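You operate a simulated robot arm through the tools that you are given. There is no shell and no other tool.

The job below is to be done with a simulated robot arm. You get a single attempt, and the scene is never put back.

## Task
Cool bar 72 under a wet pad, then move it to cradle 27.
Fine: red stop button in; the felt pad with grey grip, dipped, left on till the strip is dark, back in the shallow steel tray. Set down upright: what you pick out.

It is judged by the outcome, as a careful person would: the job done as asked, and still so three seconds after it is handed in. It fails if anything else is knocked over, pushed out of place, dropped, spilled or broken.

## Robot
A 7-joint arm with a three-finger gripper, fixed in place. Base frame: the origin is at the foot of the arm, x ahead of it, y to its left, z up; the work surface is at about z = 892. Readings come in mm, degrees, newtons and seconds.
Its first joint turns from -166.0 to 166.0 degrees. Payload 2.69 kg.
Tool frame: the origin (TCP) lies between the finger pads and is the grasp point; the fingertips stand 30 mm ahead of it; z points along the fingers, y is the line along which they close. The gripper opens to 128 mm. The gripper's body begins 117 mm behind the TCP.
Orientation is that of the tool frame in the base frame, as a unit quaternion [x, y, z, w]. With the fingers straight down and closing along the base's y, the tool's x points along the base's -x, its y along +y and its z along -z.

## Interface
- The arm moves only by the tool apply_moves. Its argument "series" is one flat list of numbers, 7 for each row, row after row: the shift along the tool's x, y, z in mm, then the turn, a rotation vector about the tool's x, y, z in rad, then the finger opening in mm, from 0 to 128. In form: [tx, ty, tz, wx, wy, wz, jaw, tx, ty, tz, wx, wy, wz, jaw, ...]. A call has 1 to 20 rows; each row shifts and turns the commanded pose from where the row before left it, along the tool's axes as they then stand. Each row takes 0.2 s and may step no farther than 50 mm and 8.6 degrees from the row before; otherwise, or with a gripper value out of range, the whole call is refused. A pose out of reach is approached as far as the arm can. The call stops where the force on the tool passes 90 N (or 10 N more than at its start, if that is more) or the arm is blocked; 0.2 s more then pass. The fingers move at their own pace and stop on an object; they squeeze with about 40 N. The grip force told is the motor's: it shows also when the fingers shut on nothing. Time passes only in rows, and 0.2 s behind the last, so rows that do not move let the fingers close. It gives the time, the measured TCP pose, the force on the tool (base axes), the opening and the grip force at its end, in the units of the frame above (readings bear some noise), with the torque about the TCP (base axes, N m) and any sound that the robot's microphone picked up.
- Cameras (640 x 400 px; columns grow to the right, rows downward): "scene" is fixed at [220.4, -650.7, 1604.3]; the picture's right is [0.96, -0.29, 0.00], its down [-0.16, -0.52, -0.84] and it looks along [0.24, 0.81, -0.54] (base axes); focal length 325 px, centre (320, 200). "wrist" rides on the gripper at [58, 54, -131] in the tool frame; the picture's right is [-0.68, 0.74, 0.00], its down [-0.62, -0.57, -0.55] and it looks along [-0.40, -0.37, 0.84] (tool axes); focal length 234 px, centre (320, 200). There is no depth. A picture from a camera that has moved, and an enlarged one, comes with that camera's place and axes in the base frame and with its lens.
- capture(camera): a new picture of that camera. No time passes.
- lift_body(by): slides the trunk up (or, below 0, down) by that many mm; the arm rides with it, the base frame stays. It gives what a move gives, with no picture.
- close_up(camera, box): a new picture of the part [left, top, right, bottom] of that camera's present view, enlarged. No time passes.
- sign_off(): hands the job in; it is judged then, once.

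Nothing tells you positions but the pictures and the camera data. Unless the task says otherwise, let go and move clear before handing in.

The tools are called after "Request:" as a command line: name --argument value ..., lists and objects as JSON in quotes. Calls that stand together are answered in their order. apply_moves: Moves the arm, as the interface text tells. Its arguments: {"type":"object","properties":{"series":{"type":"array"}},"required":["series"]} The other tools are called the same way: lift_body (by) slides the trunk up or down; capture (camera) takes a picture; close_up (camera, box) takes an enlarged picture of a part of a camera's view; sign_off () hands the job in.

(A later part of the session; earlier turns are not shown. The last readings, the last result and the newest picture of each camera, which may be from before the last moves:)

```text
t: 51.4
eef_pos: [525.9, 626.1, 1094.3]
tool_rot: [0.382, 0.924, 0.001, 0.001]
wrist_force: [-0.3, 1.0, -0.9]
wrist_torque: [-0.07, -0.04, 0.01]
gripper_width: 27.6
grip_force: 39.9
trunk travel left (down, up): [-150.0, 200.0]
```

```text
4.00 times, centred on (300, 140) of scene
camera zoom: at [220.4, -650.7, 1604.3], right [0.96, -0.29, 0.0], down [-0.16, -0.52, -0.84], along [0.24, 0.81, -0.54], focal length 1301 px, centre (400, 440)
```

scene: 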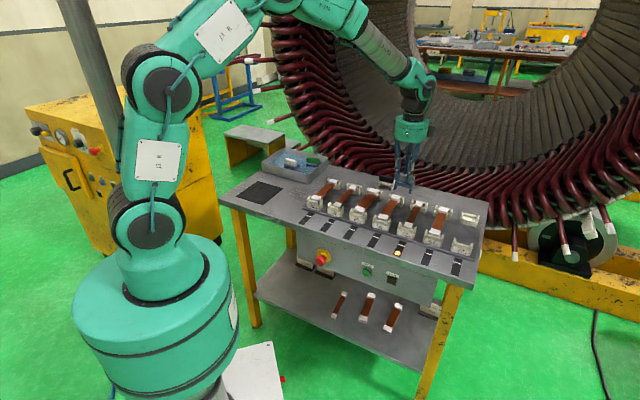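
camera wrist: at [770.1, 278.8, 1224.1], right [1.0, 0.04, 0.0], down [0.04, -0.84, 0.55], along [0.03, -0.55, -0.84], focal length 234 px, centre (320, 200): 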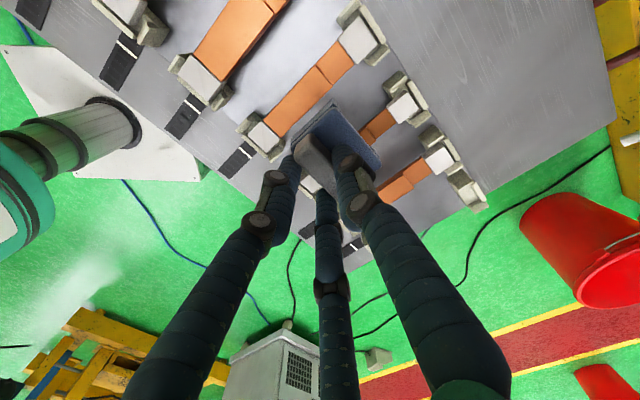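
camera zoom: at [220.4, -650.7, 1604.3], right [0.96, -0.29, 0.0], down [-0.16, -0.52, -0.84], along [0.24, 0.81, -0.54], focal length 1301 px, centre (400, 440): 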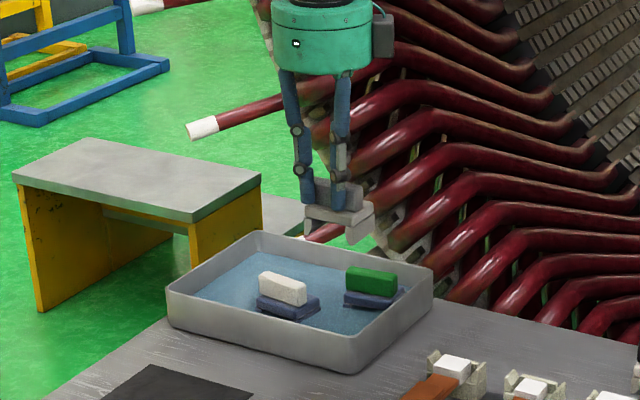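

The pad hangs square over the free corner. I'll lower it in, slowing down for the last part until it touches the tray floor.

Request:
apply_moves --series '[0, 0, 30, 0, 0, 0, 0, 0, 0, 30, 0, 0, 0, 0, 0, 0, 25, 0, 0, 0, 0, 0, 0, 20, 0, 0, 0, 0, 0, 0, 15, 0, 0, 0, 0, 0, 0, 5, 0, 0, 0, 0, 0, 0, 0, 0, 0, 0, 0]'

```text
t: 53.0
eef_pos: [526.1, 626.2, 968.6]
tool_rot: [0.382, 0.924, 0.002, 0.001]
wrist_force: [-0.1, -0.8, -0.2]
wrist_torque: [0.01, -0.01, -0.01]
gripper_width: 27.5
grip_force: 40.4
trunk travel left (down, up): [-150.0, 200.0]
```

Request:
apply_moves --series '[0, 0, 2, 0, 0, 0, 0, 0, 0, 2, 0, 0, 0, 0]'

Request:
close_up --camera "scene" --box '[260, 130, 340, 185]'

```text
t: 53.6
eef_pos: [527.6, 626.3, 965.7]
tool_rot: [0.382, 0.924, 0.001, 0.0]
wrist_force: [0.0, -0.1, -0.6]
wrist_torque: [0.04, 0.04, 0.01]
gripper_width: 27.2
grip_force: 39.9
trunk travel left (down, up): [-150.0, 200.0]
```

```text
7.27 times, centred on (300, 158) of scene
camera zoom: at [220.4, -650.7, 1604.3], right [0.96, -0.29, 0.0], down [-0.16, -0.52, -0.84], along [0.24, 0.81, -0.54], focal length 2366 px, centre (466, 509)
```

zoom: 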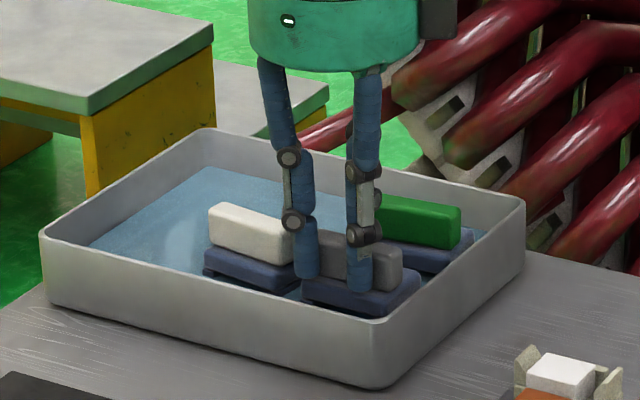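

No floor contact yet. I'll go on down in 1.5 mm steps.

Request:
apply_moves --series '[0, 0, 1.5, 0, 0, 0, 0, 0, 0, 1.5, 0, 0, 0, 0]'

Request:
apply_moves --series '[0, 0, 1.5, 0, 0, 0, 0, 0, 0, 1, 0, 0, 0, 0]'

```text
t: 54.2
eef_pos: [527.0, 625.6, 962.2]
tool_rot: [0.382, 0.924, 0.001, 0.0]
wrist_force: [0.7, 0.8, -0.1]
wrist_torque: [0.01, 0.01, 0.0]
gripper_width: 27.2
grip_force: 40.0
trunk travel left (down, up): [-150.0, 200.0]
```

```text
t: 54.8
eef_pos: [525.6, 626.4, 959.4]
tool_rot: [0.382, 0.924, 0.0, 0.001]
wrist_force: [0.0, -0.4, -1.1]
wrist_torque: [-0.01, -0.02, -0.01]
gripper_width: 27.5
grip_force: 40.4
trunk travel left (down, up): [-150.0, 200.0]
```

Request:
apply_moves --series '[0, 0, 1, 0, 0, 0, 0, 0, 0, 1, 0, 0, 0, 0]'

Request:
close_up --camera "scene" --box '[260, 130, 340, 185]'

Request:
close_up --camera "wrist" --box '[200, 0, 480, 190]'

```text
t: 55.4
eef_pos: [526.3, 626.2, 956.9]
tool_rot: [0.382, 0.924, 0.001, 0.0]
wrist_force: [0.1, 0.8, -0.5]
wrist_torque: [-0.01, 0.02, -0.01]
gripper_width: 27.4
grip_force: 40.0
trunk travel left (down, up): [-150.0, 200.0]
```

```text
7.27 times, centred on (300, 158) of scene
camera zoom: at [220.4, -650.7, 1604.3], right [0.96, -0.29, 0.0], down [-0.16, -0.52, -0.84], along [0.24, 0.81, -0.54], focal length 2366 px, centre (466, 509)
```

zoom: 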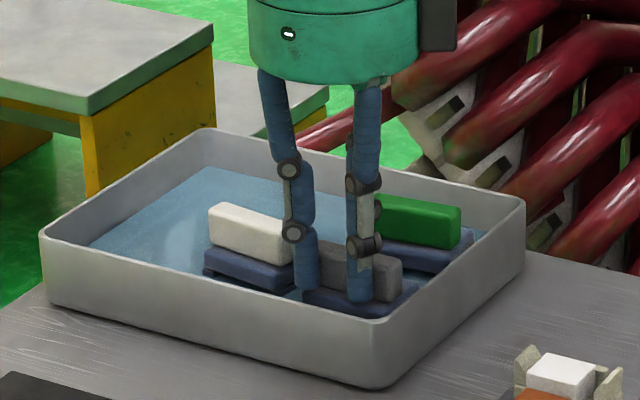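

```text
2.11 times, centred on (340, 95) of wrist
camera zoom: at [522.2, 704.4, 1089.2], right [1.0, 0.04, 0.0], down [0.04, -0.84, 0.55], along [0.03, -0.55, -0.84], focal length 493 px, centre (278, 421)
```

zoom: 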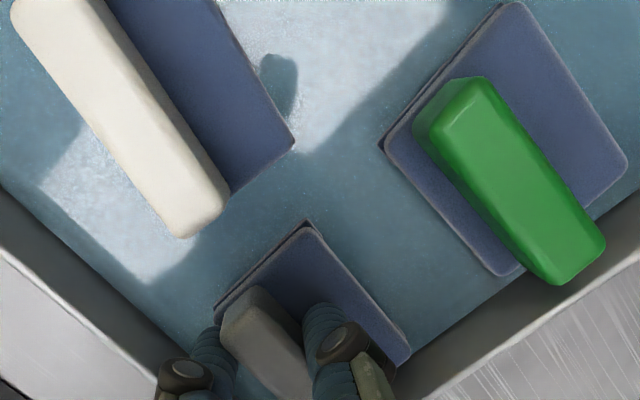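

Still no contact. I'll continue down gently.

Request:
apply_moves --series '[0, 0, 1, 0, 0, 0, 0, 0, 0, 1, 0, 0, 0, 0]'

Request:
apply_moves --series '[0, 0, 1, 0, 0, 0, 0, 0, 0, 0.5, 0, 0, 0, 0]'

```text
t: 56.0
eef_pos: [526.0, 625.5, 956.3]
tool_rot: [0.382, 0.924, 0.0, 0.002]
wrist_force: [-0.6, -1.5, 1.9]
wrist_torque: [-0.07, -0.09, -0.07]
gripper_width: 27.5
grip_force: 40.6
trunk travel left (down, up): [-150.0, 200.0]
```

```text
t: 56.6
eef_pos: [525.8, 626.4, 956.3]
tool_rot: [0.382, 0.924, 0.002, 0.001]
wrist_force: [-2.6, -0.7, 13.0]
wrist_torque: [-0.31, -0.29, -0.11]
gripper_width: 27.3
grip_force: 39.9
trunk travel left (down, up): [-150.0, 200.0]
```

The pad is standing on the tray floor. I'll ease the pressure, open the fingers only to 42 mm so they don't touch the tray wall, and rise straight up.

Request:
apply_moves --series '[0, 0, -0.8, 0, 0, 0, 0, 0, 0, 0, 0, 0, 0, 34, 0, 0, 0, 0, 0, 0, 42, 0, 0, 0, 0, 0, 0, 42]'

Request:
close_up --camera "scene" --box '[260, 130, 340, 185]'

Request:
close_up --camera "wrist" --box '[200, 20, 480, 210]'

```text
t: 57.6
eef_pos: [526.6, 624.5, 954.6]
tool_rot: [0.383, 0.924, 0.0, 0.0]
wrist_force: [-0.5, -0.1, -0.3]
wrist_torque: [0.03, 0.0, 0.02]
gripper_width: 42.1
grip_force: 0.1
trunk travel left (down, up): [-150.0, 200.0]
```

```text
7.27 times, centred on (300, 158) of scene
camera zoom: at [220.4, -650.7, 1604.3], right [0.96, -0.29, 0.0], down [-0.16, -0.52, -0.84], along [0.24, 0.81, -0.54], focal length 2366 px, centre (466, 509)
```

zoom: 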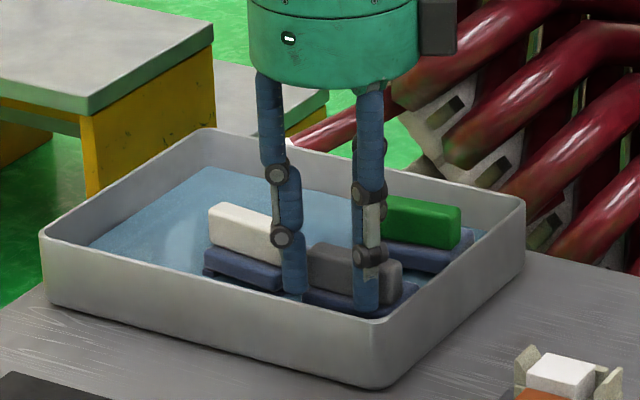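

```text
2.11 times, centred on (340, 115) of wrist
camera zoom: at [522.2, 704.4, 1086.5], right [1.0, 0.04, 0.0], down [0.04, -0.84, 0.55], along [0.03, -0.55, -0.84], focal length 493 px, centre (278, 379)
```

zoom: 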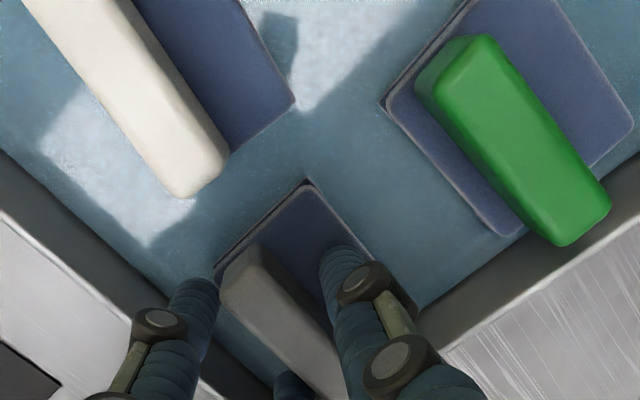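

Request:
apply_moves --series '[0, 0, -8, 0, 0, 0, 42, 0, 0, -12, 0, 0, 0, 42, 0, 0, -25, 0, 0, 0, 42, 0, 0, -40, 0, 0, 0, 42, 0, 0, -40, 0, 0, 0, 42, 0, 0, -40, 0, 0, 0, 42, 0, 0, 0, 0, 0, 0, 42]'

Request:
close_up --camera "scene" --box '[250, 120, 350, 190]'

Request:
capture --camera "wrist"

```text
t: 59.2
eef_pos: [526.1, 625.2, 1122.1]
tool_rot: [0.382, 0.924, 0.001, 0.0]
wrist_force: [-0.5, 0.1, -0.4]
wrist_torque: [0.06, -0.01, 0.04]
gripper_width: 41.8
grip_force: 0.0
trunk travel left (down, up): [-150.0, 200.0]
```

```text
5.71 times, centred on (300, 155) of scene
camera zoom: at [220.4, -650.7, 1604.3], right [0.96, -0.29, 0.0], down [-0.16, -0.52, -0.84], along [0.24, 0.81, -0.54], focal length 1859 px, centre (434, 457)
```

zoom: 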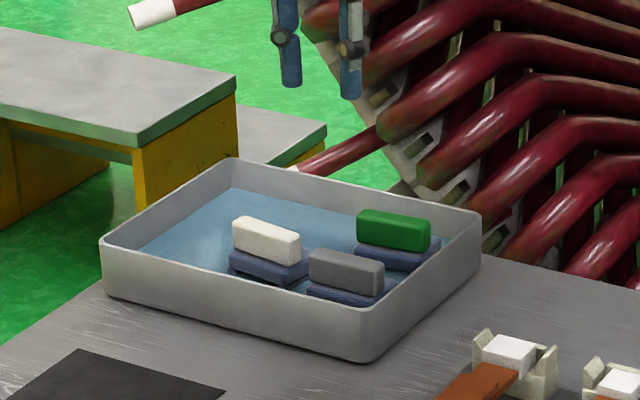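

```text
taken
camera wrist: at [522.0, 703.8, 1252.9], right [1.0, 0.04, 0.0], down [0.04, -0.84, 0.55], along [0.03, -0.55, -0.84], focal length 234 px, centre (320, 200)
```

wrist: 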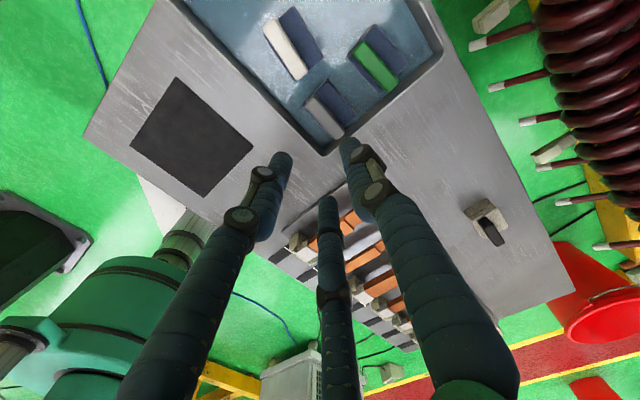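

The grey pad stands upright in the tray, clear of the others. Next I'll turn the tool back 90° so the fingers close across the bars, and move over the bars to view cradles 72 and 27.

Request:
apply_moves --series '[0, 0, -5, 0, 0, -0.1428, 0, 0, 0, 0, 0, 0, -0.1428, 0, 0, 0, 0, 0, 0, -0.1428, 0, 0, 0, 0, 0, 0, -0.1428, 0, 0, 0, 0, 0, 0, -0.1428, 0, 0, 0, 0, 0, 0, -0.1428, 0, 0, 0, 0, 0, 0, -0.1428, 0, 0, 0, 0, 0, 0, -0.1428, 0, 0, 0, 0, 0, 0, -0.1428, 0, 0, 0, 0, 0, 0, -0.1428, 0, 0, 0, 0, 0, 0, -0.1428, 0, 0, 0, 0, 0, 0, 0, 0]'

Request:
apply_moves --series '[7.1, -44.5, 0, 0, 0, 0, 0, 7.1, -44.5, 0, 0, 0, 0, 0, 7.1, -44.5, 0, 0, 0, 0, 0, 7.1, -44.5, 0, 0, 0, 0, 0, 7.1, -44.5, 0, 0, 0, 0, 0, 7.1, -44.5, 0, 0, 0, 0, 0, 7.1, -44.5, 0, 0, 0, 0, 0, 7.1, -44.5, 0, 0, 0, 0, 0, 7.1, -44.5, 0, 0, 0, 0, 0, 7.1, -44.5, 0, 0, 0, 0, 0, 7.1, -44.5, 0, 0, 0, 0, 0, 7.1, -44.5, 0, 0, 0, 0, 0, 7.1, -44.5, 0, 0, 0, 0, 0, 0, 0, 0, 0, 0, 0, 0]'

Request:
capture --camera "wrist"

Request:
capture --camera "scene"

```text
t: 61.8
eef_pos: [525.7, 625.8, 1124.6]
tool_rot: [-0.385, 0.923, 0.0, 0.0]
wrist_force: [0.3, -1.2, 0.4]
wrist_torque: [-0.03, 0.03, -0.02]
gripper_width: 2.1
grip_force: 31.3
trunk travel left (down, up): [-150.0, 200.0]
```

```text
t: 64.8
eef_pos: [871.2, 150.6, 1123.2]
tool_rot: [-0.383, 0.924, 0.001, 0.0]
wrist_force: [0.3, -0.4, -0.3]
wrist_torque: [0.06, 0.01, -0.02]
gripper_width: 2.3
grip_force: 31.8
trunk travel left (down, up): [-150.0, 200.0]
```

```text
taken
camera wrist: at [791.7, 146.8, 1255.0], right [-0.04, 1.0, 0.0], down [0.83, 0.04, 0.55], along [0.55, 0.03, -0.84], focal length 234 px, centre (320, 200)
```

wrist: 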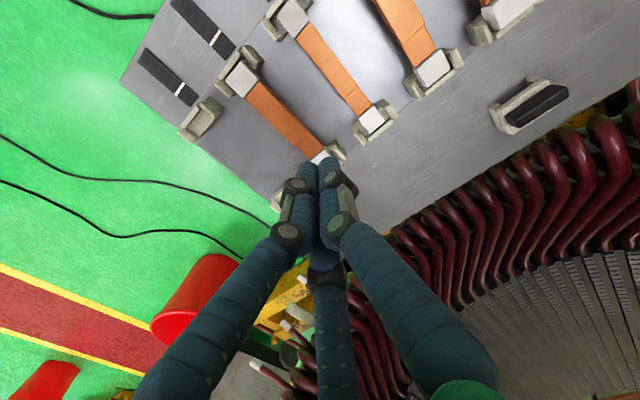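

```text
taken
```

scene: 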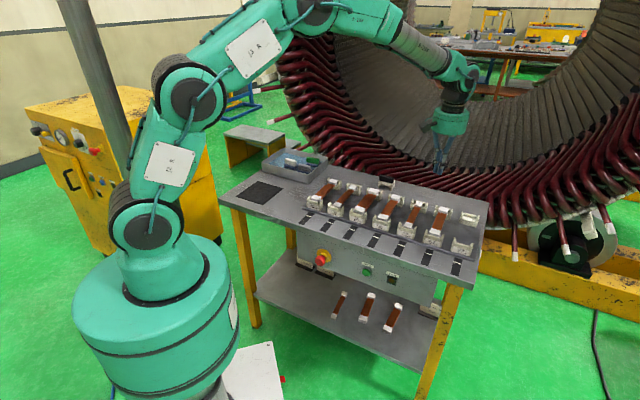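

Request:
close_up --camera "wrist" --box '[160, 0, 400, 160]'

Request:
close_up --camera "wrist" --box '[170, 80, 350, 220]'

Request:
close_up --camera "scene" --box '[390, 190, 490, 260]'

```text
2.50 times, centred on (280, 80) of wrist
camera zoom: at [791.7, 146.8, 1255.0], right [-0.04, 1.0, 0.0], down [0.83, 0.04, 0.55], along [0.55, 0.03, -0.84], focal length 585 px, centre (420, 500)
```

zoom: 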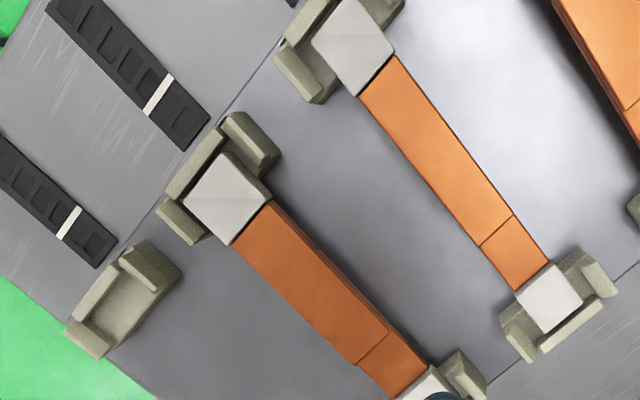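

```text
2.86 times, centred on (260, 150) of wrist
camera zoom: at [791.7, 146.8, 1255.0], right [-0.04, 1.0, 0.0], down [0.83, 0.04, 0.55], along [0.55, 0.03, -0.84], focal length 669 px, centre (491, 343)
```

zoom: 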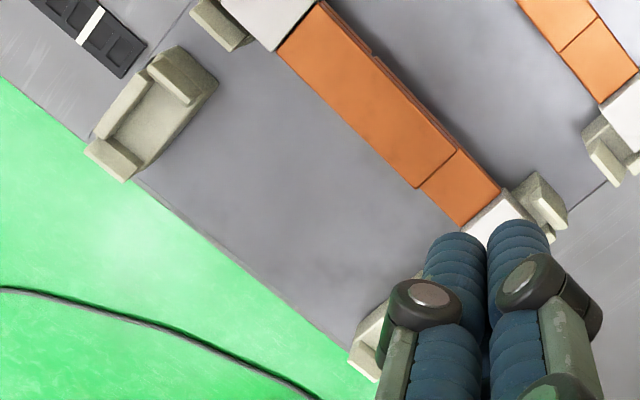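

```text
5.71 times, centred on (440, 225) of scene
camera zoom: at [220.4, -650.7, 1604.3], right [0.96, -0.29, 0.0], down [-0.16, -0.52, -0.84], along [0.24, 0.81, -0.54], focal length 1859 px, centre (-366, 57)
```

zoom: 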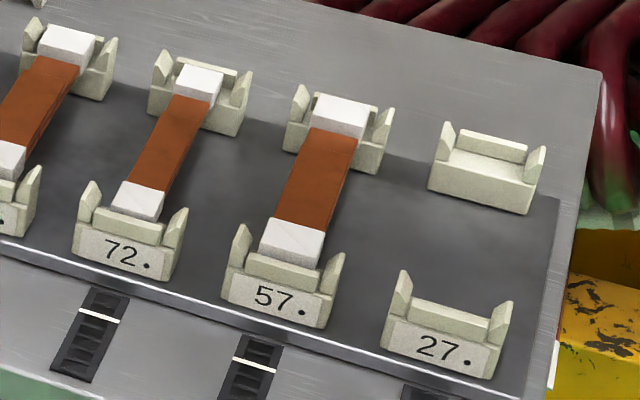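

Request:
close_up --camera "scene" --box '[395, 198, 435, 245]'

Request:
close_up --camera "scene" --box '[445, 205, 485, 255]'

Request:
close_up --camera "scene" --box '[330, 285, 410, 335]'

```text
8.51 times, centred on (415, 222) of scene
camera zoom: at [220.4, -650.7, 1604.3], right [0.96, -0.29, 0.0], down [-0.16, -0.52, -0.84], along [0.24, 0.81, -0.54], focal length 2768 px, centre (-488, 17)
```

zoom: 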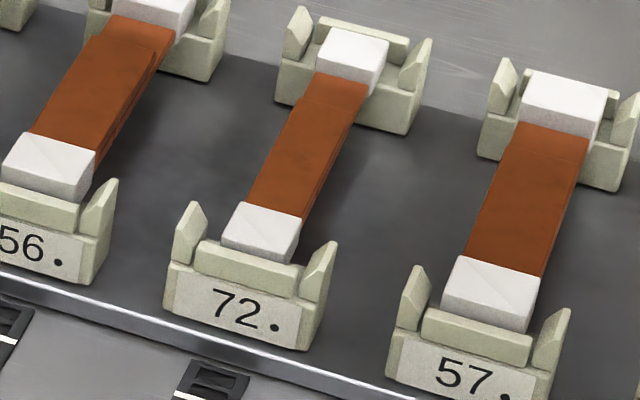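

```text
8.00 times, centred on (465, 230) of scene
camera zoom: at [220.4, -650.7, 1604.3], right [0.96, -0.29, 0.0], down [-0.16, -0.52, -0.84], along [0.24, 0.81, -0.54], focal length 2602 px, centre (-840, -40)
```

zoom: 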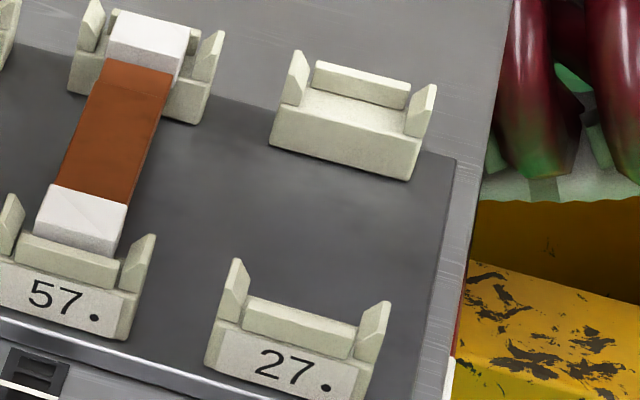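

```text
8.00 times, centred on (370, 310) of scene
camera zoom: at [220.4, -650.7, 1604.3], right [0.96, -0.29, 0.0], down [-0.16, -0.52, -0.84], along [0.24, 0.81, -0.54], focal length 2602 px, centre (-80, -680)
```

zoom: 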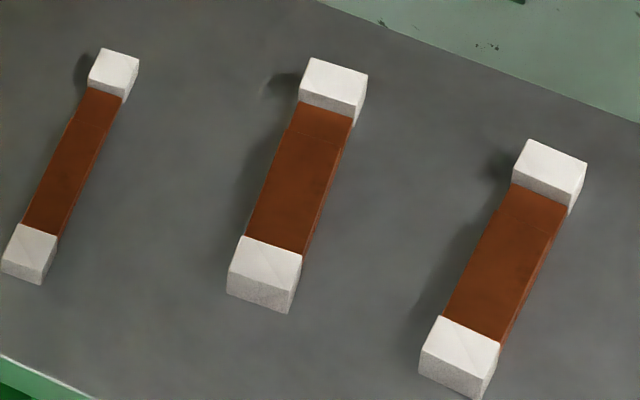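

The cradle pitch comes out at about 90 mm, so cradle 27 lies about 180 mm along the row from 72. Cradle seats are near z 912 and the copper's top is near 929. I'll move over the middle of bar 72 with the fingers open and come partway down.

Request:
apply_moves --series '[12.7, 24.3, 0, 0, 0, 0, 60, 12.8, 24.2, 0, 0, 0, 0, 60, 0, 0, 40, 0, 0, 0, 60, 0, 0, 40, 0, 0, 0, 60, 0, 0, 40, 0, 0, 0, 60, 0, 0, 0, 0, 0, 0, 60]'

Request:
capture --camera "wrist"

Request:
close_up --camera "scene" --box '[380, 150, 470, 240]'

```text
t: 66.2
eef_pos: [818.8, 169.5, 1004.4]
tool_rot: [-0.382, 0.924, 0.0, 0.001]
wrist_force: [0.1, 0.4, -0.1]
wrist_torque: [0.0, 0.02, 0.02]
gripper_width: 60.2
grip_force: 0.0
trunk travel left (down, up): [-150.0, 200.0]
```

```text
taken
camera wrist: at [738.8, 164.2, 1136.0], right [-0.04, 1.0, 0.0], down [0.83, 0.04, 0.55], along [0.55, 0.03, -0.84], focal length 234 px, centre (320, 200)
```

wrist: 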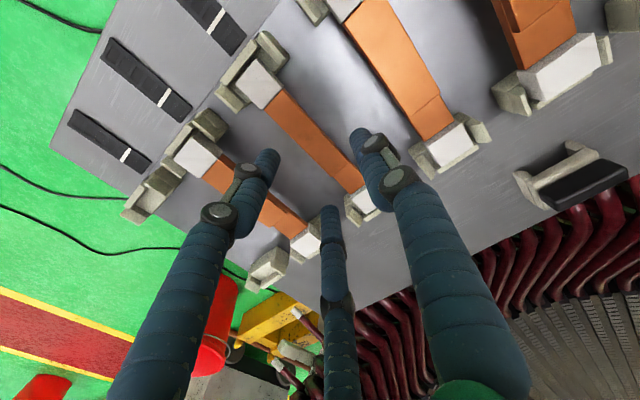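

```text
4.44 times, centred on (425, 195) of scene
camera zoom: at [220.4, -650.7, 1604.3], right [0.96, -0.29, 0.0], down [-0.16, -0.52, -0.84], along [0.24, 0.81, -0.54], focal length 1446 px, centre (-147, 222)
```

zoom: 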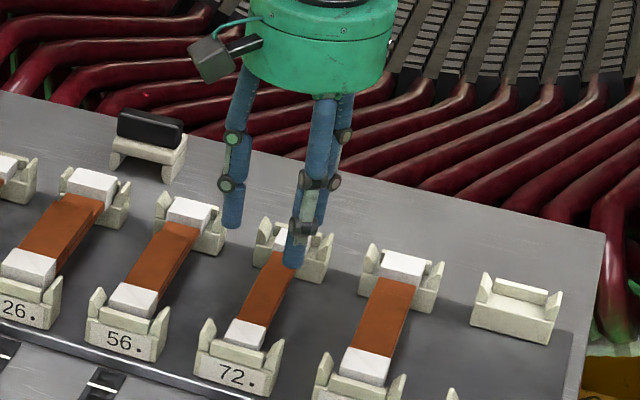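

Request:
close_up --camera "wrist" --box '[220, 50, 420, 230]'

```text
2.22 times, centred on (320, 140) of wrist
camera zoom: at [738.8, 164.2, 1136.0], right [-0.04, 1.0, 0.0], down [0.83, 0.04, 0.55], along [0.55, 0.03, -0.84], focal length 520 px, centre (320, 333)
```

zoom: 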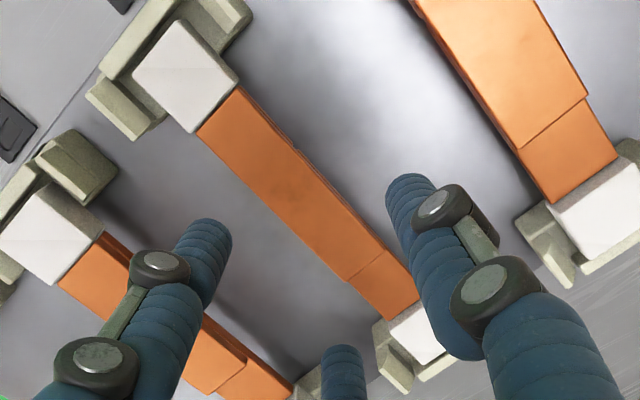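

The fingers are centred on bar 72's copper (r 447–471) at its middle. I'll descend, stopping once to check.

Request:
apply_moves --series '[1.5, 0, 20, 0, 0, 0, 60, 0, 0, 20, 0, 0, 0, 60, 0, 0, 15, 0, 0, 0, 60, 0, 0, 0, 0, 0, 0, 60]'

Request:
close_up --camera "wrist" --box '[200, 40, 440, 260]'

Request:
close_up --camera "scene" --box '[395, 180, 445, 235]'

```text
t: 67.2
eef_pos: [817.1, 167.0, 949.4]
tool_rot: [-0.383, 0.924, 0.0, 0.002]
wrist_force: [0.4, 0.1, 1.4]
wrist_torque: [0.03, -0.04, -0.01]
gripper_width: 60.1
grip_force: 0.0
trunk travel left (down, up): [-150.0, 200.0]
```

```text
1.82 times, centred on (320, 150) of wrist
camera zoom: at [737.0, 163.2, 1081.8], right [-0.04, 1.0, 0.0], down [0.83, 0.04, 0.55], along [0.55, 0.03, -0.83], focal length 426 px, centre (320, 291)
```

zoom: 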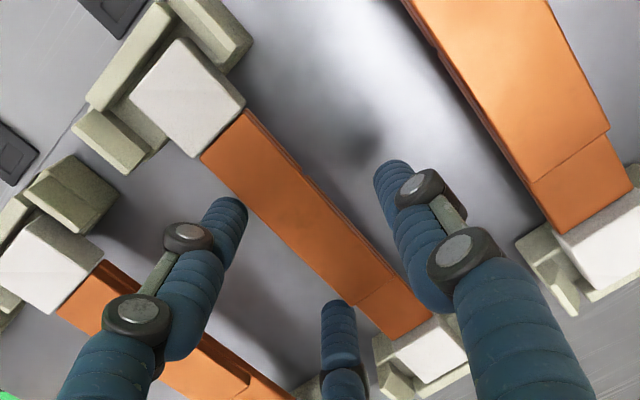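

```text
7.27 times, centred on (420, 208) of scene
camera zoom: at [220.4, -650.7, 1604.3], right [0.96, -0.29, 0.0], down [-0.16, -0.52, -0.84], along [0.24, 0.81, -0.54], focal length 2366 px, centre (-407, 146)
```

zoom: 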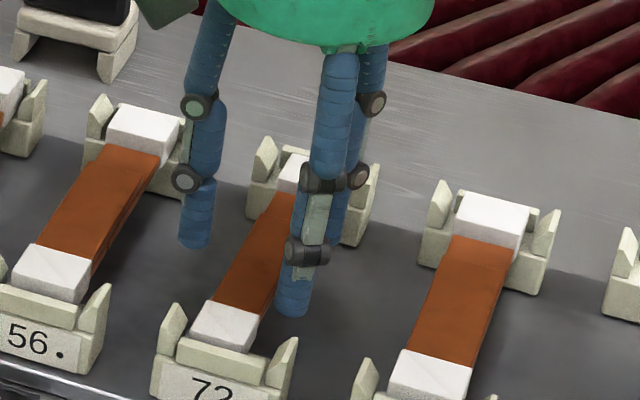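

Request:
apply_moves --series '[0, 0, 9, 0, 0, 0, 60, 0, 0, 8, 0, 0, 0, 60, 0, 0, 0, 0, 0, 0, 60]'

Request:
close_up --camera "scene" --box '[395, 180, 445, 235]'

```text
t: 68.0
eef_pos: [816.8, 167.0, 932.1]
tool_rot: [-0.384, 0.923, 0.001, 0.001]
wrist_force: [0.5, 0.0, 0.0]
wrist_torque: [0.0, -0.03, -0.01]
gripper_width: 60.0
grip_force: 0.1
trunk travel left (down, up): [-150.0, 200.0]
```

```text
7.27 times, centred on (420, 208) of scene
camera zoom: at [220.4, -650.7, 1604.3], right [0.96, -0.29, 0.0], down [-0.16, -0.52, -0.84], along [0.24, 0.81, -0.54], focal length 2366 px, centre (-407, 146)
```

zoom: 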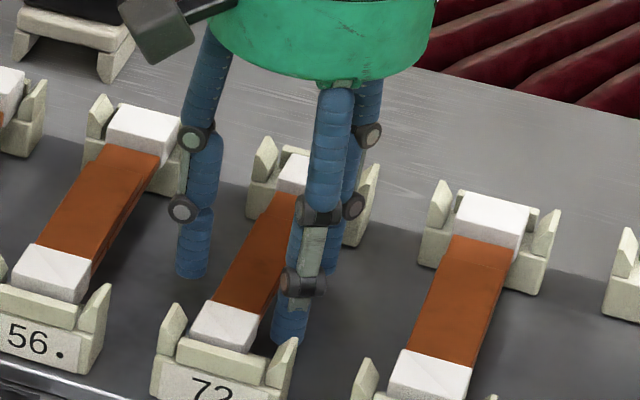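

The fingertips are beside the copper, about 8 mm above the plate. I'll close in steps.

Request:
apply_moves --series '[0, 0, 0, 0, 0, 0, 45, 0, 0, 0, 0, 0, 0, 35, 0, 0, 0, 0, 0, 0, 28, 0, 0, 0, 0, 0, 0, 20, 0, 0, 0, 0, 0, 0, 0, 0, 0, 0, 0, 0, 0, 0]'

Request:
close_up --camera "scene" --box '[395, 180, 445, 235]'

Request:
close_up --camera "wrist" --box '[200, 40, 440, 260]'

```text
t: 69.4
eef_pos: [817.3, 167.7, 932.0]
tool_rot: [-0.384, 0.924, 0.001, 0.0]
wrist_force: [1.5, 0.3, 2.8]
wrist_torque: [0.04, 0.01, -0.03]
gripper_width: 35.6
grip_force: 39.8
trunk travel left (down, up): [-150.0, 200.0]
```

```text
7.27 times, centred on (420, 208) of scene
camera zoom: at [220.4, -650.7, 1604.3], right [0.96, -0.29, 0.0], down [-0.16, -0.52, -0.84], along [0.24, 0.81, -0.54], focal length 2366 px, centre (-407, 146)
```

zoom: 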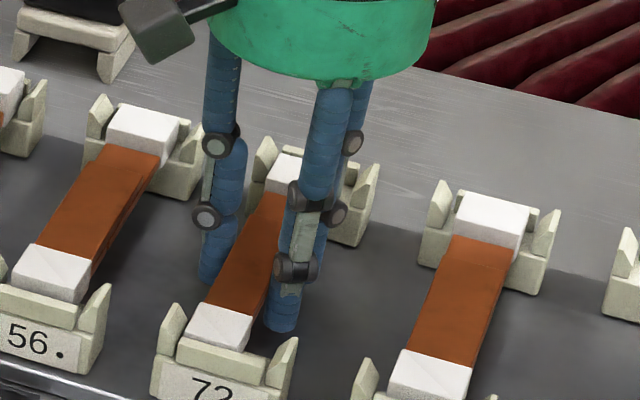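

```text
1.82 times, centred on (320, 150) of wrist
camera zoom: at [737.9, 162.9, 1063.8], right [-0.04, 1.0, 0.0], down [0.83, 0.04, 0.55], along [0.55, 0.03, -0.84], focal length 426 px, centre (320, 291)
```

zoom: 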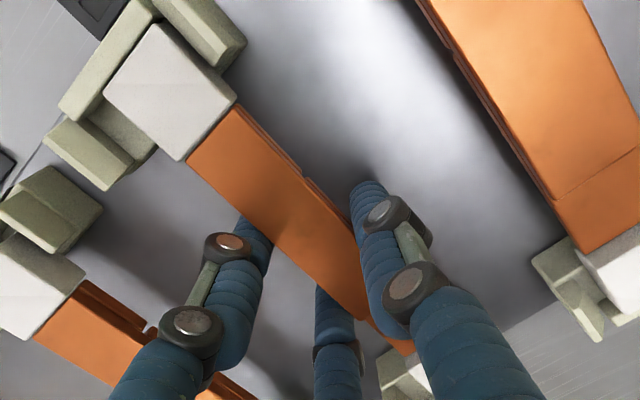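

Gripped at 40 N. I'll lift slowly and check that the bar comes up level.

Request:
apply_moves --series '[0, 0, -3, 0, 0, 0, 0, 0, 0, -5, 0, 0, 0, 0, 0, 0, -8, 0, 0, 0, 0, 0, 0, -10, 0, 0, 0, 0, 0, 0, 0, 0, 0, 0, 0]'

Request:
close_up --camera "scene" --box '[385, 175, 455, 250]'

Request:
close_up --camera "wrist" --box '[200, 40, 440, 260]'

```text
t: 70.6
eef_pos: [817.0, 167.6, 957.7]
tool_rot: [-0.384, 0.923, 0.0, 0.001]
wrist_force: [0.2, 1.1, -2.6]
wrist_torque: [-0.03, 0.0, -0.02]
gripper_width: 35.8
grip_force: 40.3
trunk travel left (down, up): [-150.0, 200.0]
```

```text
5.33 times, centred on (420, 212) of scene
camera zoom: at [220.4, -650.7, 1604.3], right [0.96, -0.29, 0.0], down [-0.16, -0.52, -0.84], along [0.24, 0.81, -0.54], focal length 1735 px, centre (-213, 133)
```

zoom: 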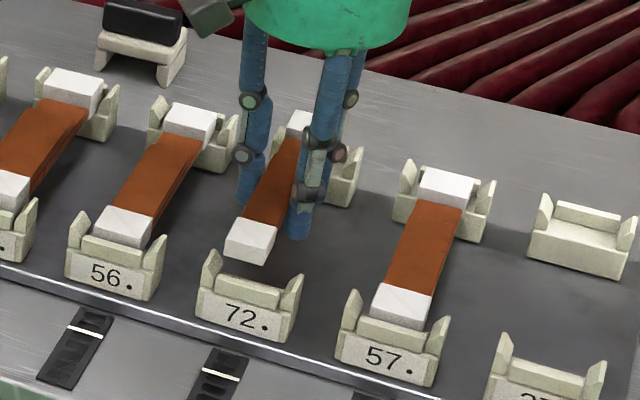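

```text
1.82 times, centred on (320, 150) of wrist
camera zoom: at [737.7, 162.6, 1089.2], right [-0.04, 1.0, 0.0], down [0.83, 0.04, 0.55], along [0.55, 0.03, -0.84], focal length 426 px, centre (320, 291)
```

zoom: 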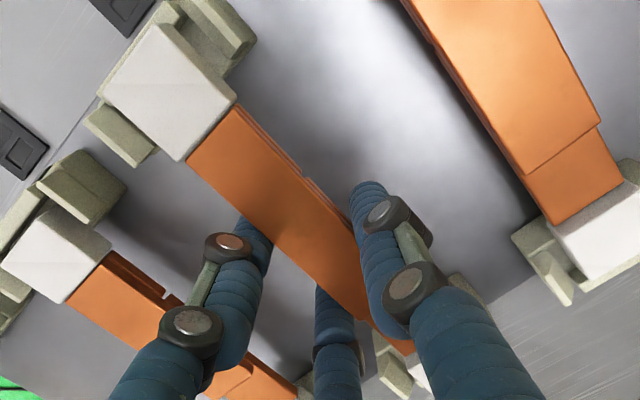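

The bar is up, level and firm. It shifted about 6 mm within the grip toward cradle 56, which I'll allow for. I'll lift clear and carry it along the row to above cradle 27.

Request:
apply_moves --series '[0, 0, -25, 0, 0, 0, 0, 0, 0, -25, 0, 0, 0, 0, 0, -31, 0, 0, 0, 0, 0, 0, -31, 0, 0, 0, 0, 0, 0, -31, 0, 0, 0, 0, 0, 0, -31, 0, 0, 0, 0, 0, 0, -31, 0, 0, 0, 0, 0, 0, -31.5, 0, 0, 0, 0, 0, 0, 0, 0, 0, 0, 0, 0]'

Request:
capture --camera "wrist"

Request:
close_up --camera "scene" --box '[410, 170, 510, 265]'

Request:
capture --camera "scene"

```text
t: 72.6
eef_pos: [949.7, 34.5, 1007.3]
tool_rot: [-0.384, 0.923, 0.001, 0.0]
wrist_force: [0.5, 0.6, -2.9]
wrist_torque: [0.03, 0.0, -0.04]
gripper_width: 35.4
grip_force: 40.1
trunk travel left (down, up): [-150.0, 200.0]
```

```text
taken
camera wrist: at [870.3, 30.9, 1138.9], right [-0.04, 1.0, 0.0], down [0.83, 0.04, 0.55], along [0.55, 0.03, -0.84], focal length 234 px, centre (320, 200)
```

wrist: 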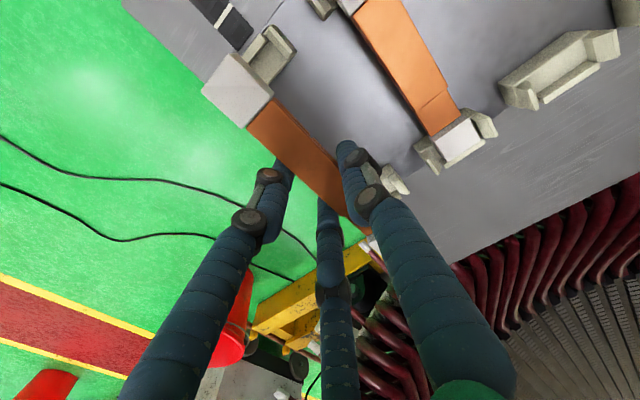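

```text
4.21 times, centred on (460, 218) of scene
camera zoom: at [220.4, -650.7, 1604.3], right [0.96, -0.29, 0.0], down [-0.16, -0.52, -0.84], along [0.24, 0.81, -0.54], focal length 1370 px, centre (-270, 126)
```

zoom: 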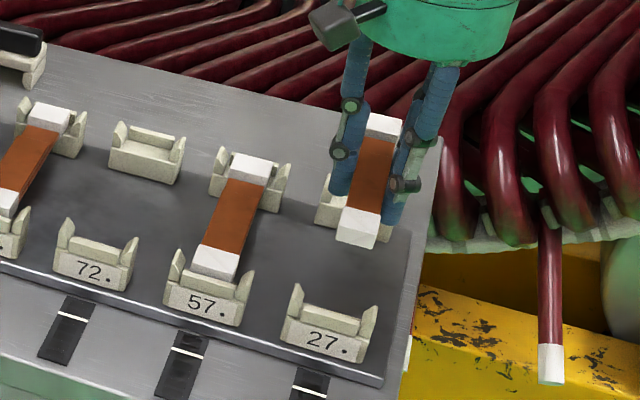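

```text
taken
```

scene: 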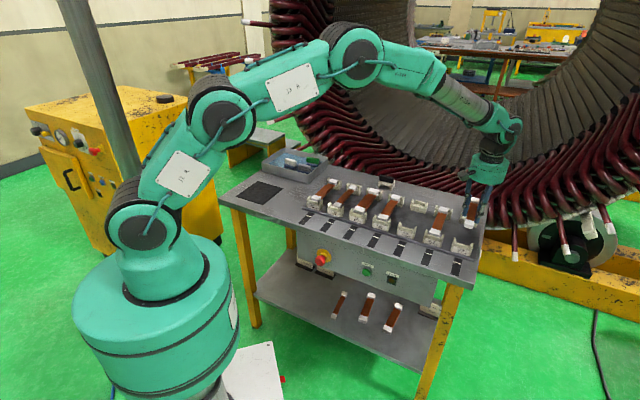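

Request:
close_up --camera "wrist" --box '[180, 0, 420, 220]'

Request:
close_up --camera "scene" --box '[450, 190, 500, 260]'

```text
1.82 times, centred on (300, 110) of wrist
camera zoom: at [870.3, 30.9, 1138.9], right [-0.04, 1.0, 0.0], down [0.83, 0.04, 0.55], along [0.55, 0.03, -0.84], focal length 426 px, centre (356, 364)
```

zoom: 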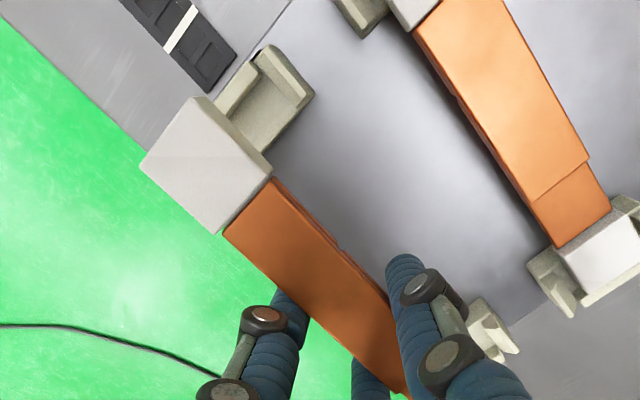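

```text
5.71 times, centred on (475, 225) of scene
camera zoom: at [220.4, -650.7, 1604.3], right [0.96, -0.29, 0.0], down [-0.16, -0.52, -0.84], along [0.24, 0.81, -0.54], focal length 1859 px, centre (-566, 57)
```

zoom: 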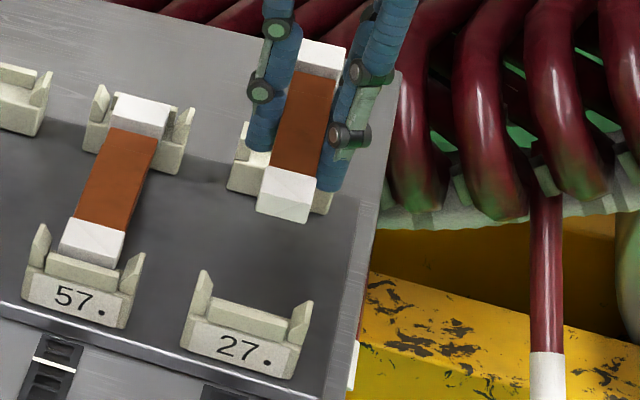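

The bar is over cradle 27, aligned to within about 1–2 mm. I'll lower it to just above the posts and check.

Request:
apply_moves --series '[0, 0, 15, 0, 0, 0, 0, 0, 0, 15, 0, 0, 0, 0, 0, 0, 10, 0, 0, 0, 0, 0, 0, 0, 0, 0, 0, 0]'

Request:
close_up --camera "wrist" --box '[180, 0, 420, 220]'

Request:
close_up --camera "scene" --box '[445, 190, 495, 260]'

```text
t: 73.6
eef_pos: [950.5, 35.1, 967.7]
tool_rot: [-0.384, 0.923, 0.0, 0.0]
wrist_force: [0.1, -0.1, -2.3]
wrist_torque: [-0.02, -0.01, 0.01]
gripper_width: 35.7
grip_force: 40.0
trunk travel left (down, up): [-150.0, 200.0]
```

```text
1.82 times, centred on (300, 110) of wrist
camera zoom: at [870.1, 31.1, 1099.2], right [-0.04, 1.0, 0.0], down [0.83, 0.04, 0.55], along [0.55, 0.03, -0.84], focal length 426 px, centre (356, 364)
```

zoom: 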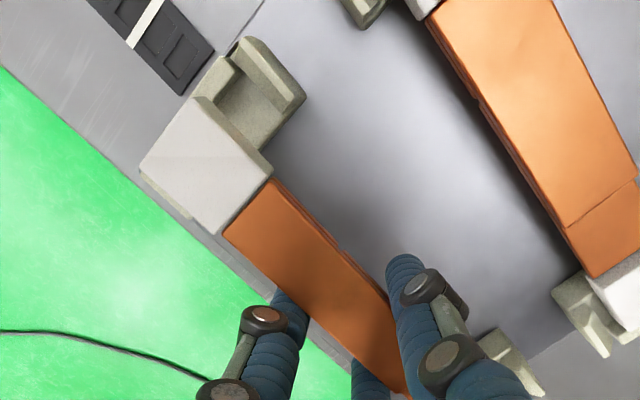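

```text
5.71 times, centred on (470, 225) of scene
camera zoom: at [220.4, -650.7, 1604.3], right [0.96, -0.29, 0.0], down [-0.16, -0.52, -0.84], along [0.24, 0.81, -0.54], focal length 1859 px, centre (-537, 57)
```

zoom: 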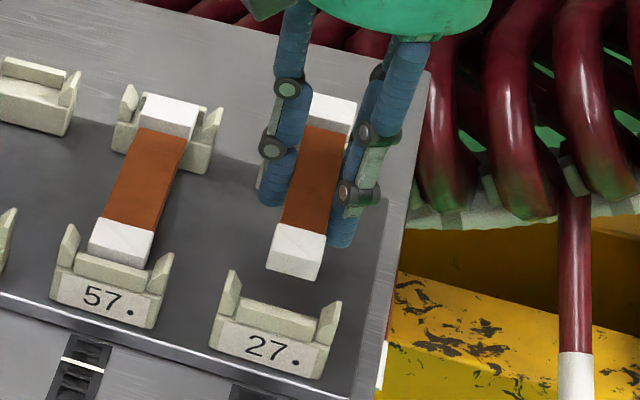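

Both views agree the cap is centred on the cradle. I'll lower it between the posts in small steps, watching the force.

Request:
apply_moves --series '[0, 0, 8, 0, 0, 0, 0, 0, 0, 6, 0, 0, 0, 0, 0, 0, 5, 0, 0, 0, 0, 0, 0, 4, 0, 0, 0, 0, 0, 0, 0, 0, 0, 0, 0]'

Request:
close_up --camera "wrist" --box '[180, 0, 420, 220]'

Request:
close_up --camera "scene" --box '[445, 190, 495, 260]'

```text
t: 74.8
eef_pos: [948.7, 35.3, 945.7]
tool_rot: [-0.383, 0.924, 0.0, 0.001]
wrist_force: [0.2, 0.3, -2.4]
wrist_torque: [0.03, -0.03, -0.01]
gripper_width: 35.6
grip_force: 40.1
trunk travel left (down, up): [-150.0, 200.0]
```

```text
1.82 times, centred on (300, 110) of wrist
camera zoom: at [869.8, 31.4, 1076.5], right [-0.04, 1.0, 0.0], down [0.83, 0.04, 0.55], along [0.55, 0.03, -0.84], focal length 426 px, centre (356, 364)
```

zoom: 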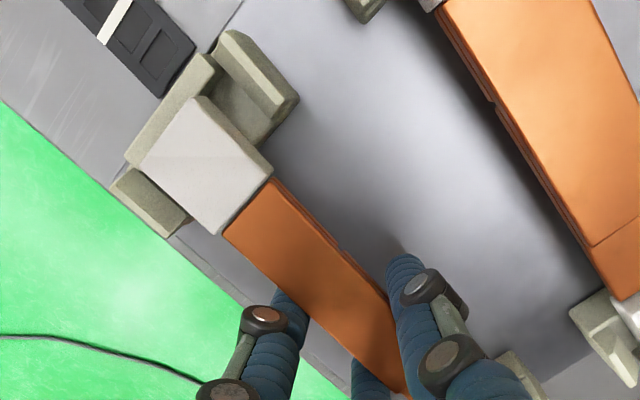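

```text
5.71 times, centred on (470, 225) of scene
camera zoom: at [220.4, -650.7, 1604.3], right [0.96, -0.29, 0.0], down [-0.16, -0.52, -0.84], along [0.24, 0.81, -0.54], focal length 1859 px, centre (-537, 57)
```

zoom: 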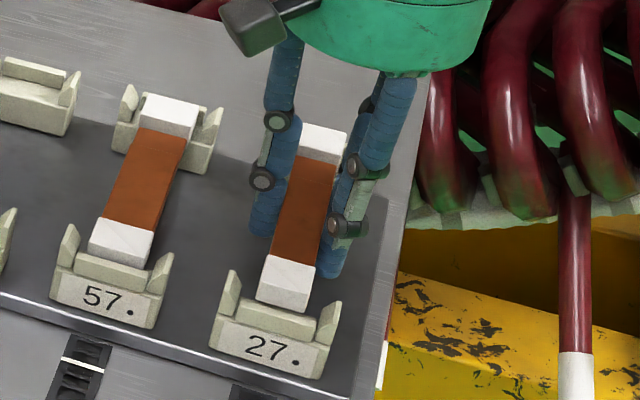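

Request:
apply_moves --series '[0, 0, 4, 0, 0, 0, 0, 0, 0, 3, 0, 0, 0, 0, 0, 0, 2, 0, 0, 0, 0, 0, 0, 0, 0, 0, 0, 0]'

Request:
close_up --camera "wrist" --box '[180, 0, 420, 220]'

Request:
close_up --camera "scene" --box '[445, 190, 495, 260]'

```text
t: 75.8
eef_pos: [949.1, 34.9, 936.3]
tool_rot: [-0.384, 0.923, 0.001, 0.0]
wrist_force: [-0.3, -0.8, -2.4]
wrist_torque: [-0.04, -0.02, 0.05]
gripper_width: 35.6
grip_force: 40.4
trunk travel left (down, up): [-150.0, 200.0]
```

```text
1.82 times, centred on (300, 110) of wrist
camera zoom: at [870.1, 31.4, 1067.2], right [-0.04, 1.0, 0.0], down [0.83, 0.04, 0.55], along [0.55, 0.03, -0.84], focal length 426 px, centre (356, 364)
```

zoom: 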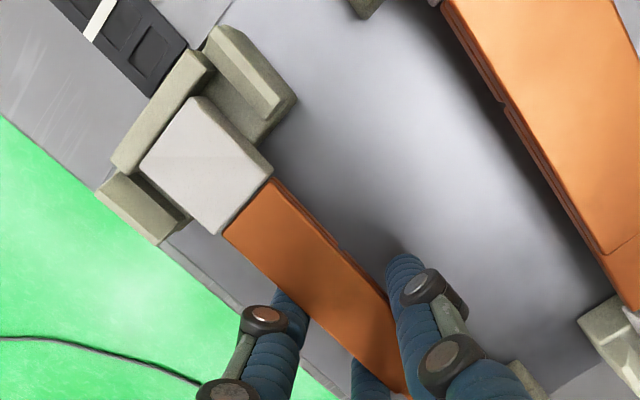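

```text
5.71 times, centred on (470, 225) of scene
camera zoom: at [220.4, -650.7, 1604.3], right [0.96, -0.29, 0.0], down [-0.16, -0.52, -0.84], along [0.24, 0.81, -0.54], focal length 1859 px, centre (-537, 57)
```

zoom: 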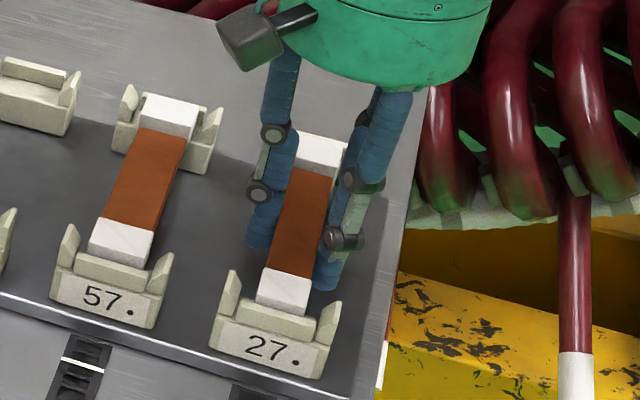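

The cap sits between the posts, about 2 mm toward the outer one. I'll centre it and lower the last few millimetres until it rests.

Request:
apply_moves --series '[0, 2, 0, 0, 0, 0, 0, 0, 0, 1.5, 0, 0, 0, 0, 0, 0, 1.5, 0, 0, 0, 0]'

Request:
apply_moves --series '[0, 0, 1, 0, 0, 0, 0]'

```text
t: 76.6
eef_pos: [949.0, 36.8, 932.8]
tool_rot: [-0.383, 0.924, 0.001, 0.0]
wrist_force: [0.6, -0.3, -3.0]
wrist_torque: [-0.03, -0.01, 0.02]
gripper_width: 35.8
grip_force: 39.5
trunk travel left (down, up): [-150.0, 200.0]
```

```text
t: 77.0
eef_pos: [949.4, 37.1, 932.5]
tool_rot: [-0.383, 0.924, 0.001, 0.001]
wrist_force: [-0.2, 0.7, -0.5]
wrist_torque: [-0.08, 0.18, 0.05]
gripper_width: 35.7
grip_force: 39.6
trunk travel left (down, up): [-150.0, 200.0]
```

Request:
apply_moves --series '[0, 0, 0.6, 0, 0, 0, 0]'

Request:
close_up --camera "wrist" --box '[180, 0, 420, 220]'

Request:
close_up --camera "scene" --box '[445, 190, 495, 260]'

```text
t: 77.4
eef_pos: [948.1, 36.1, 932.4]
tool_rot: [-0.384, 0.924, 0.0, 0.002]
wrist_force: [-0.6, -1.4, 4.2]
wrist_torque: [-0.25, 0.51, 0.06]
gripper_width: 35.6
grip_force: 39.4
trunk travel left (down, up): [-150.0, 200.0]
```

```text
1.82 times, centred on (300, 110) of wrist
camera zoom: at [868.7, 32.5, 1063.9], right [-0.04, 1.0, 0.0], down [0.83, 0.04, 0.55], along [0.55, 0.03, -0.83], focal length 426 px, centre (356, 364)
```

zoom: 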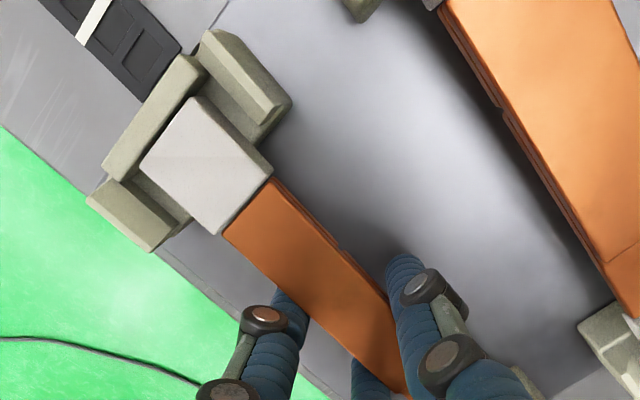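

```text
5.71 times, centred on (470, 225) of scene
camera zoom: at [220.4, -650.7, 1604.3], right [0.96, -0.29, 0.0], down [-0.16, -0.52, -0.84], along [0.24, 0.81, -0.54], focal length 1859 px, centre (-537, 57)
```

zoom: 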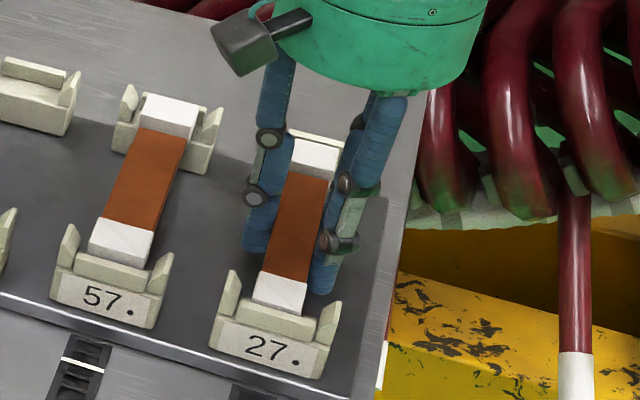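

The bar rests in cradle 27 with about 7 N of seating force, between the posts. I'll press a hair more to level it, then open the fingers gradually.

Request:
apply_moves --series '[0, 0, 0.5, 0, 0, 0, 0, 0, 0, 0, 0, 0, 0, 37, 0, 0, 0, 0, 0, 0, 40, 0, 0, 0, 0, 0, 0, 48, 0, 0, 0, 0, 0, 0, 58, 0, 0, 0, 0, 0, 0, 58]'

Request:
close_up --camera "wrist" --box '[180, 0, 420, 220]'

Request:
close_up --camera "scene" --box '[445, 190, 495, 260]'

```text
t: 78.8
eef_pos: [948.0, 36.7, 930.1]
tool_rot: [-0.383, 0.924, 0.0, 0.001]
wrist_force: [0.2, 0.4, -0.5]
wrist_torque: [-0.03, 0.03, 0.01]
gripper_width: 58.2
grip_force: 0.1
trunk travel left (down, up): [-150.0, 200.0]
```

```text
1.82 times, centred on (300, 110) of wrist
camera zoom: at [868.5, 32.6, 1062.3], right [-0.04, 1.0, 0.0], down [0.83, 0.04, 0.55], along [0.55, 0.03, -0.84], focal length 426 px, centre (356, 364)
```

zoom: 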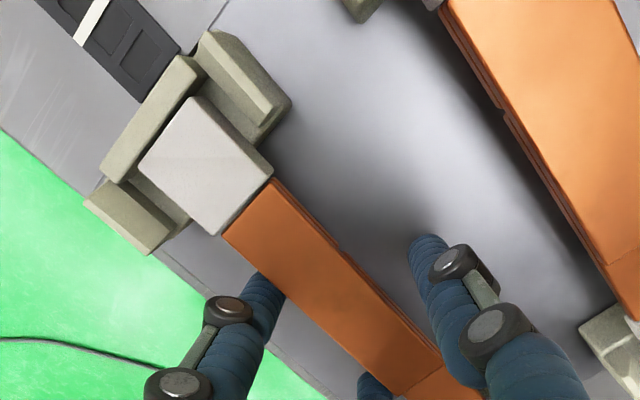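

```text
5.71 times, centred on (470, 225) of scene
camera zoom: at [220.4, -650.7, 1604.3], right [0.96, -0.29, 0.0], down [-0.16, -0.52, -0.84], along [0.24, 0.81, -0.54], focal length 1859 px, centre (-537, 57)
```

zoom: 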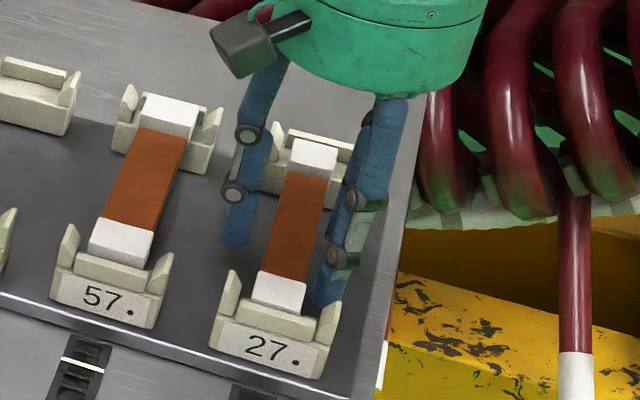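

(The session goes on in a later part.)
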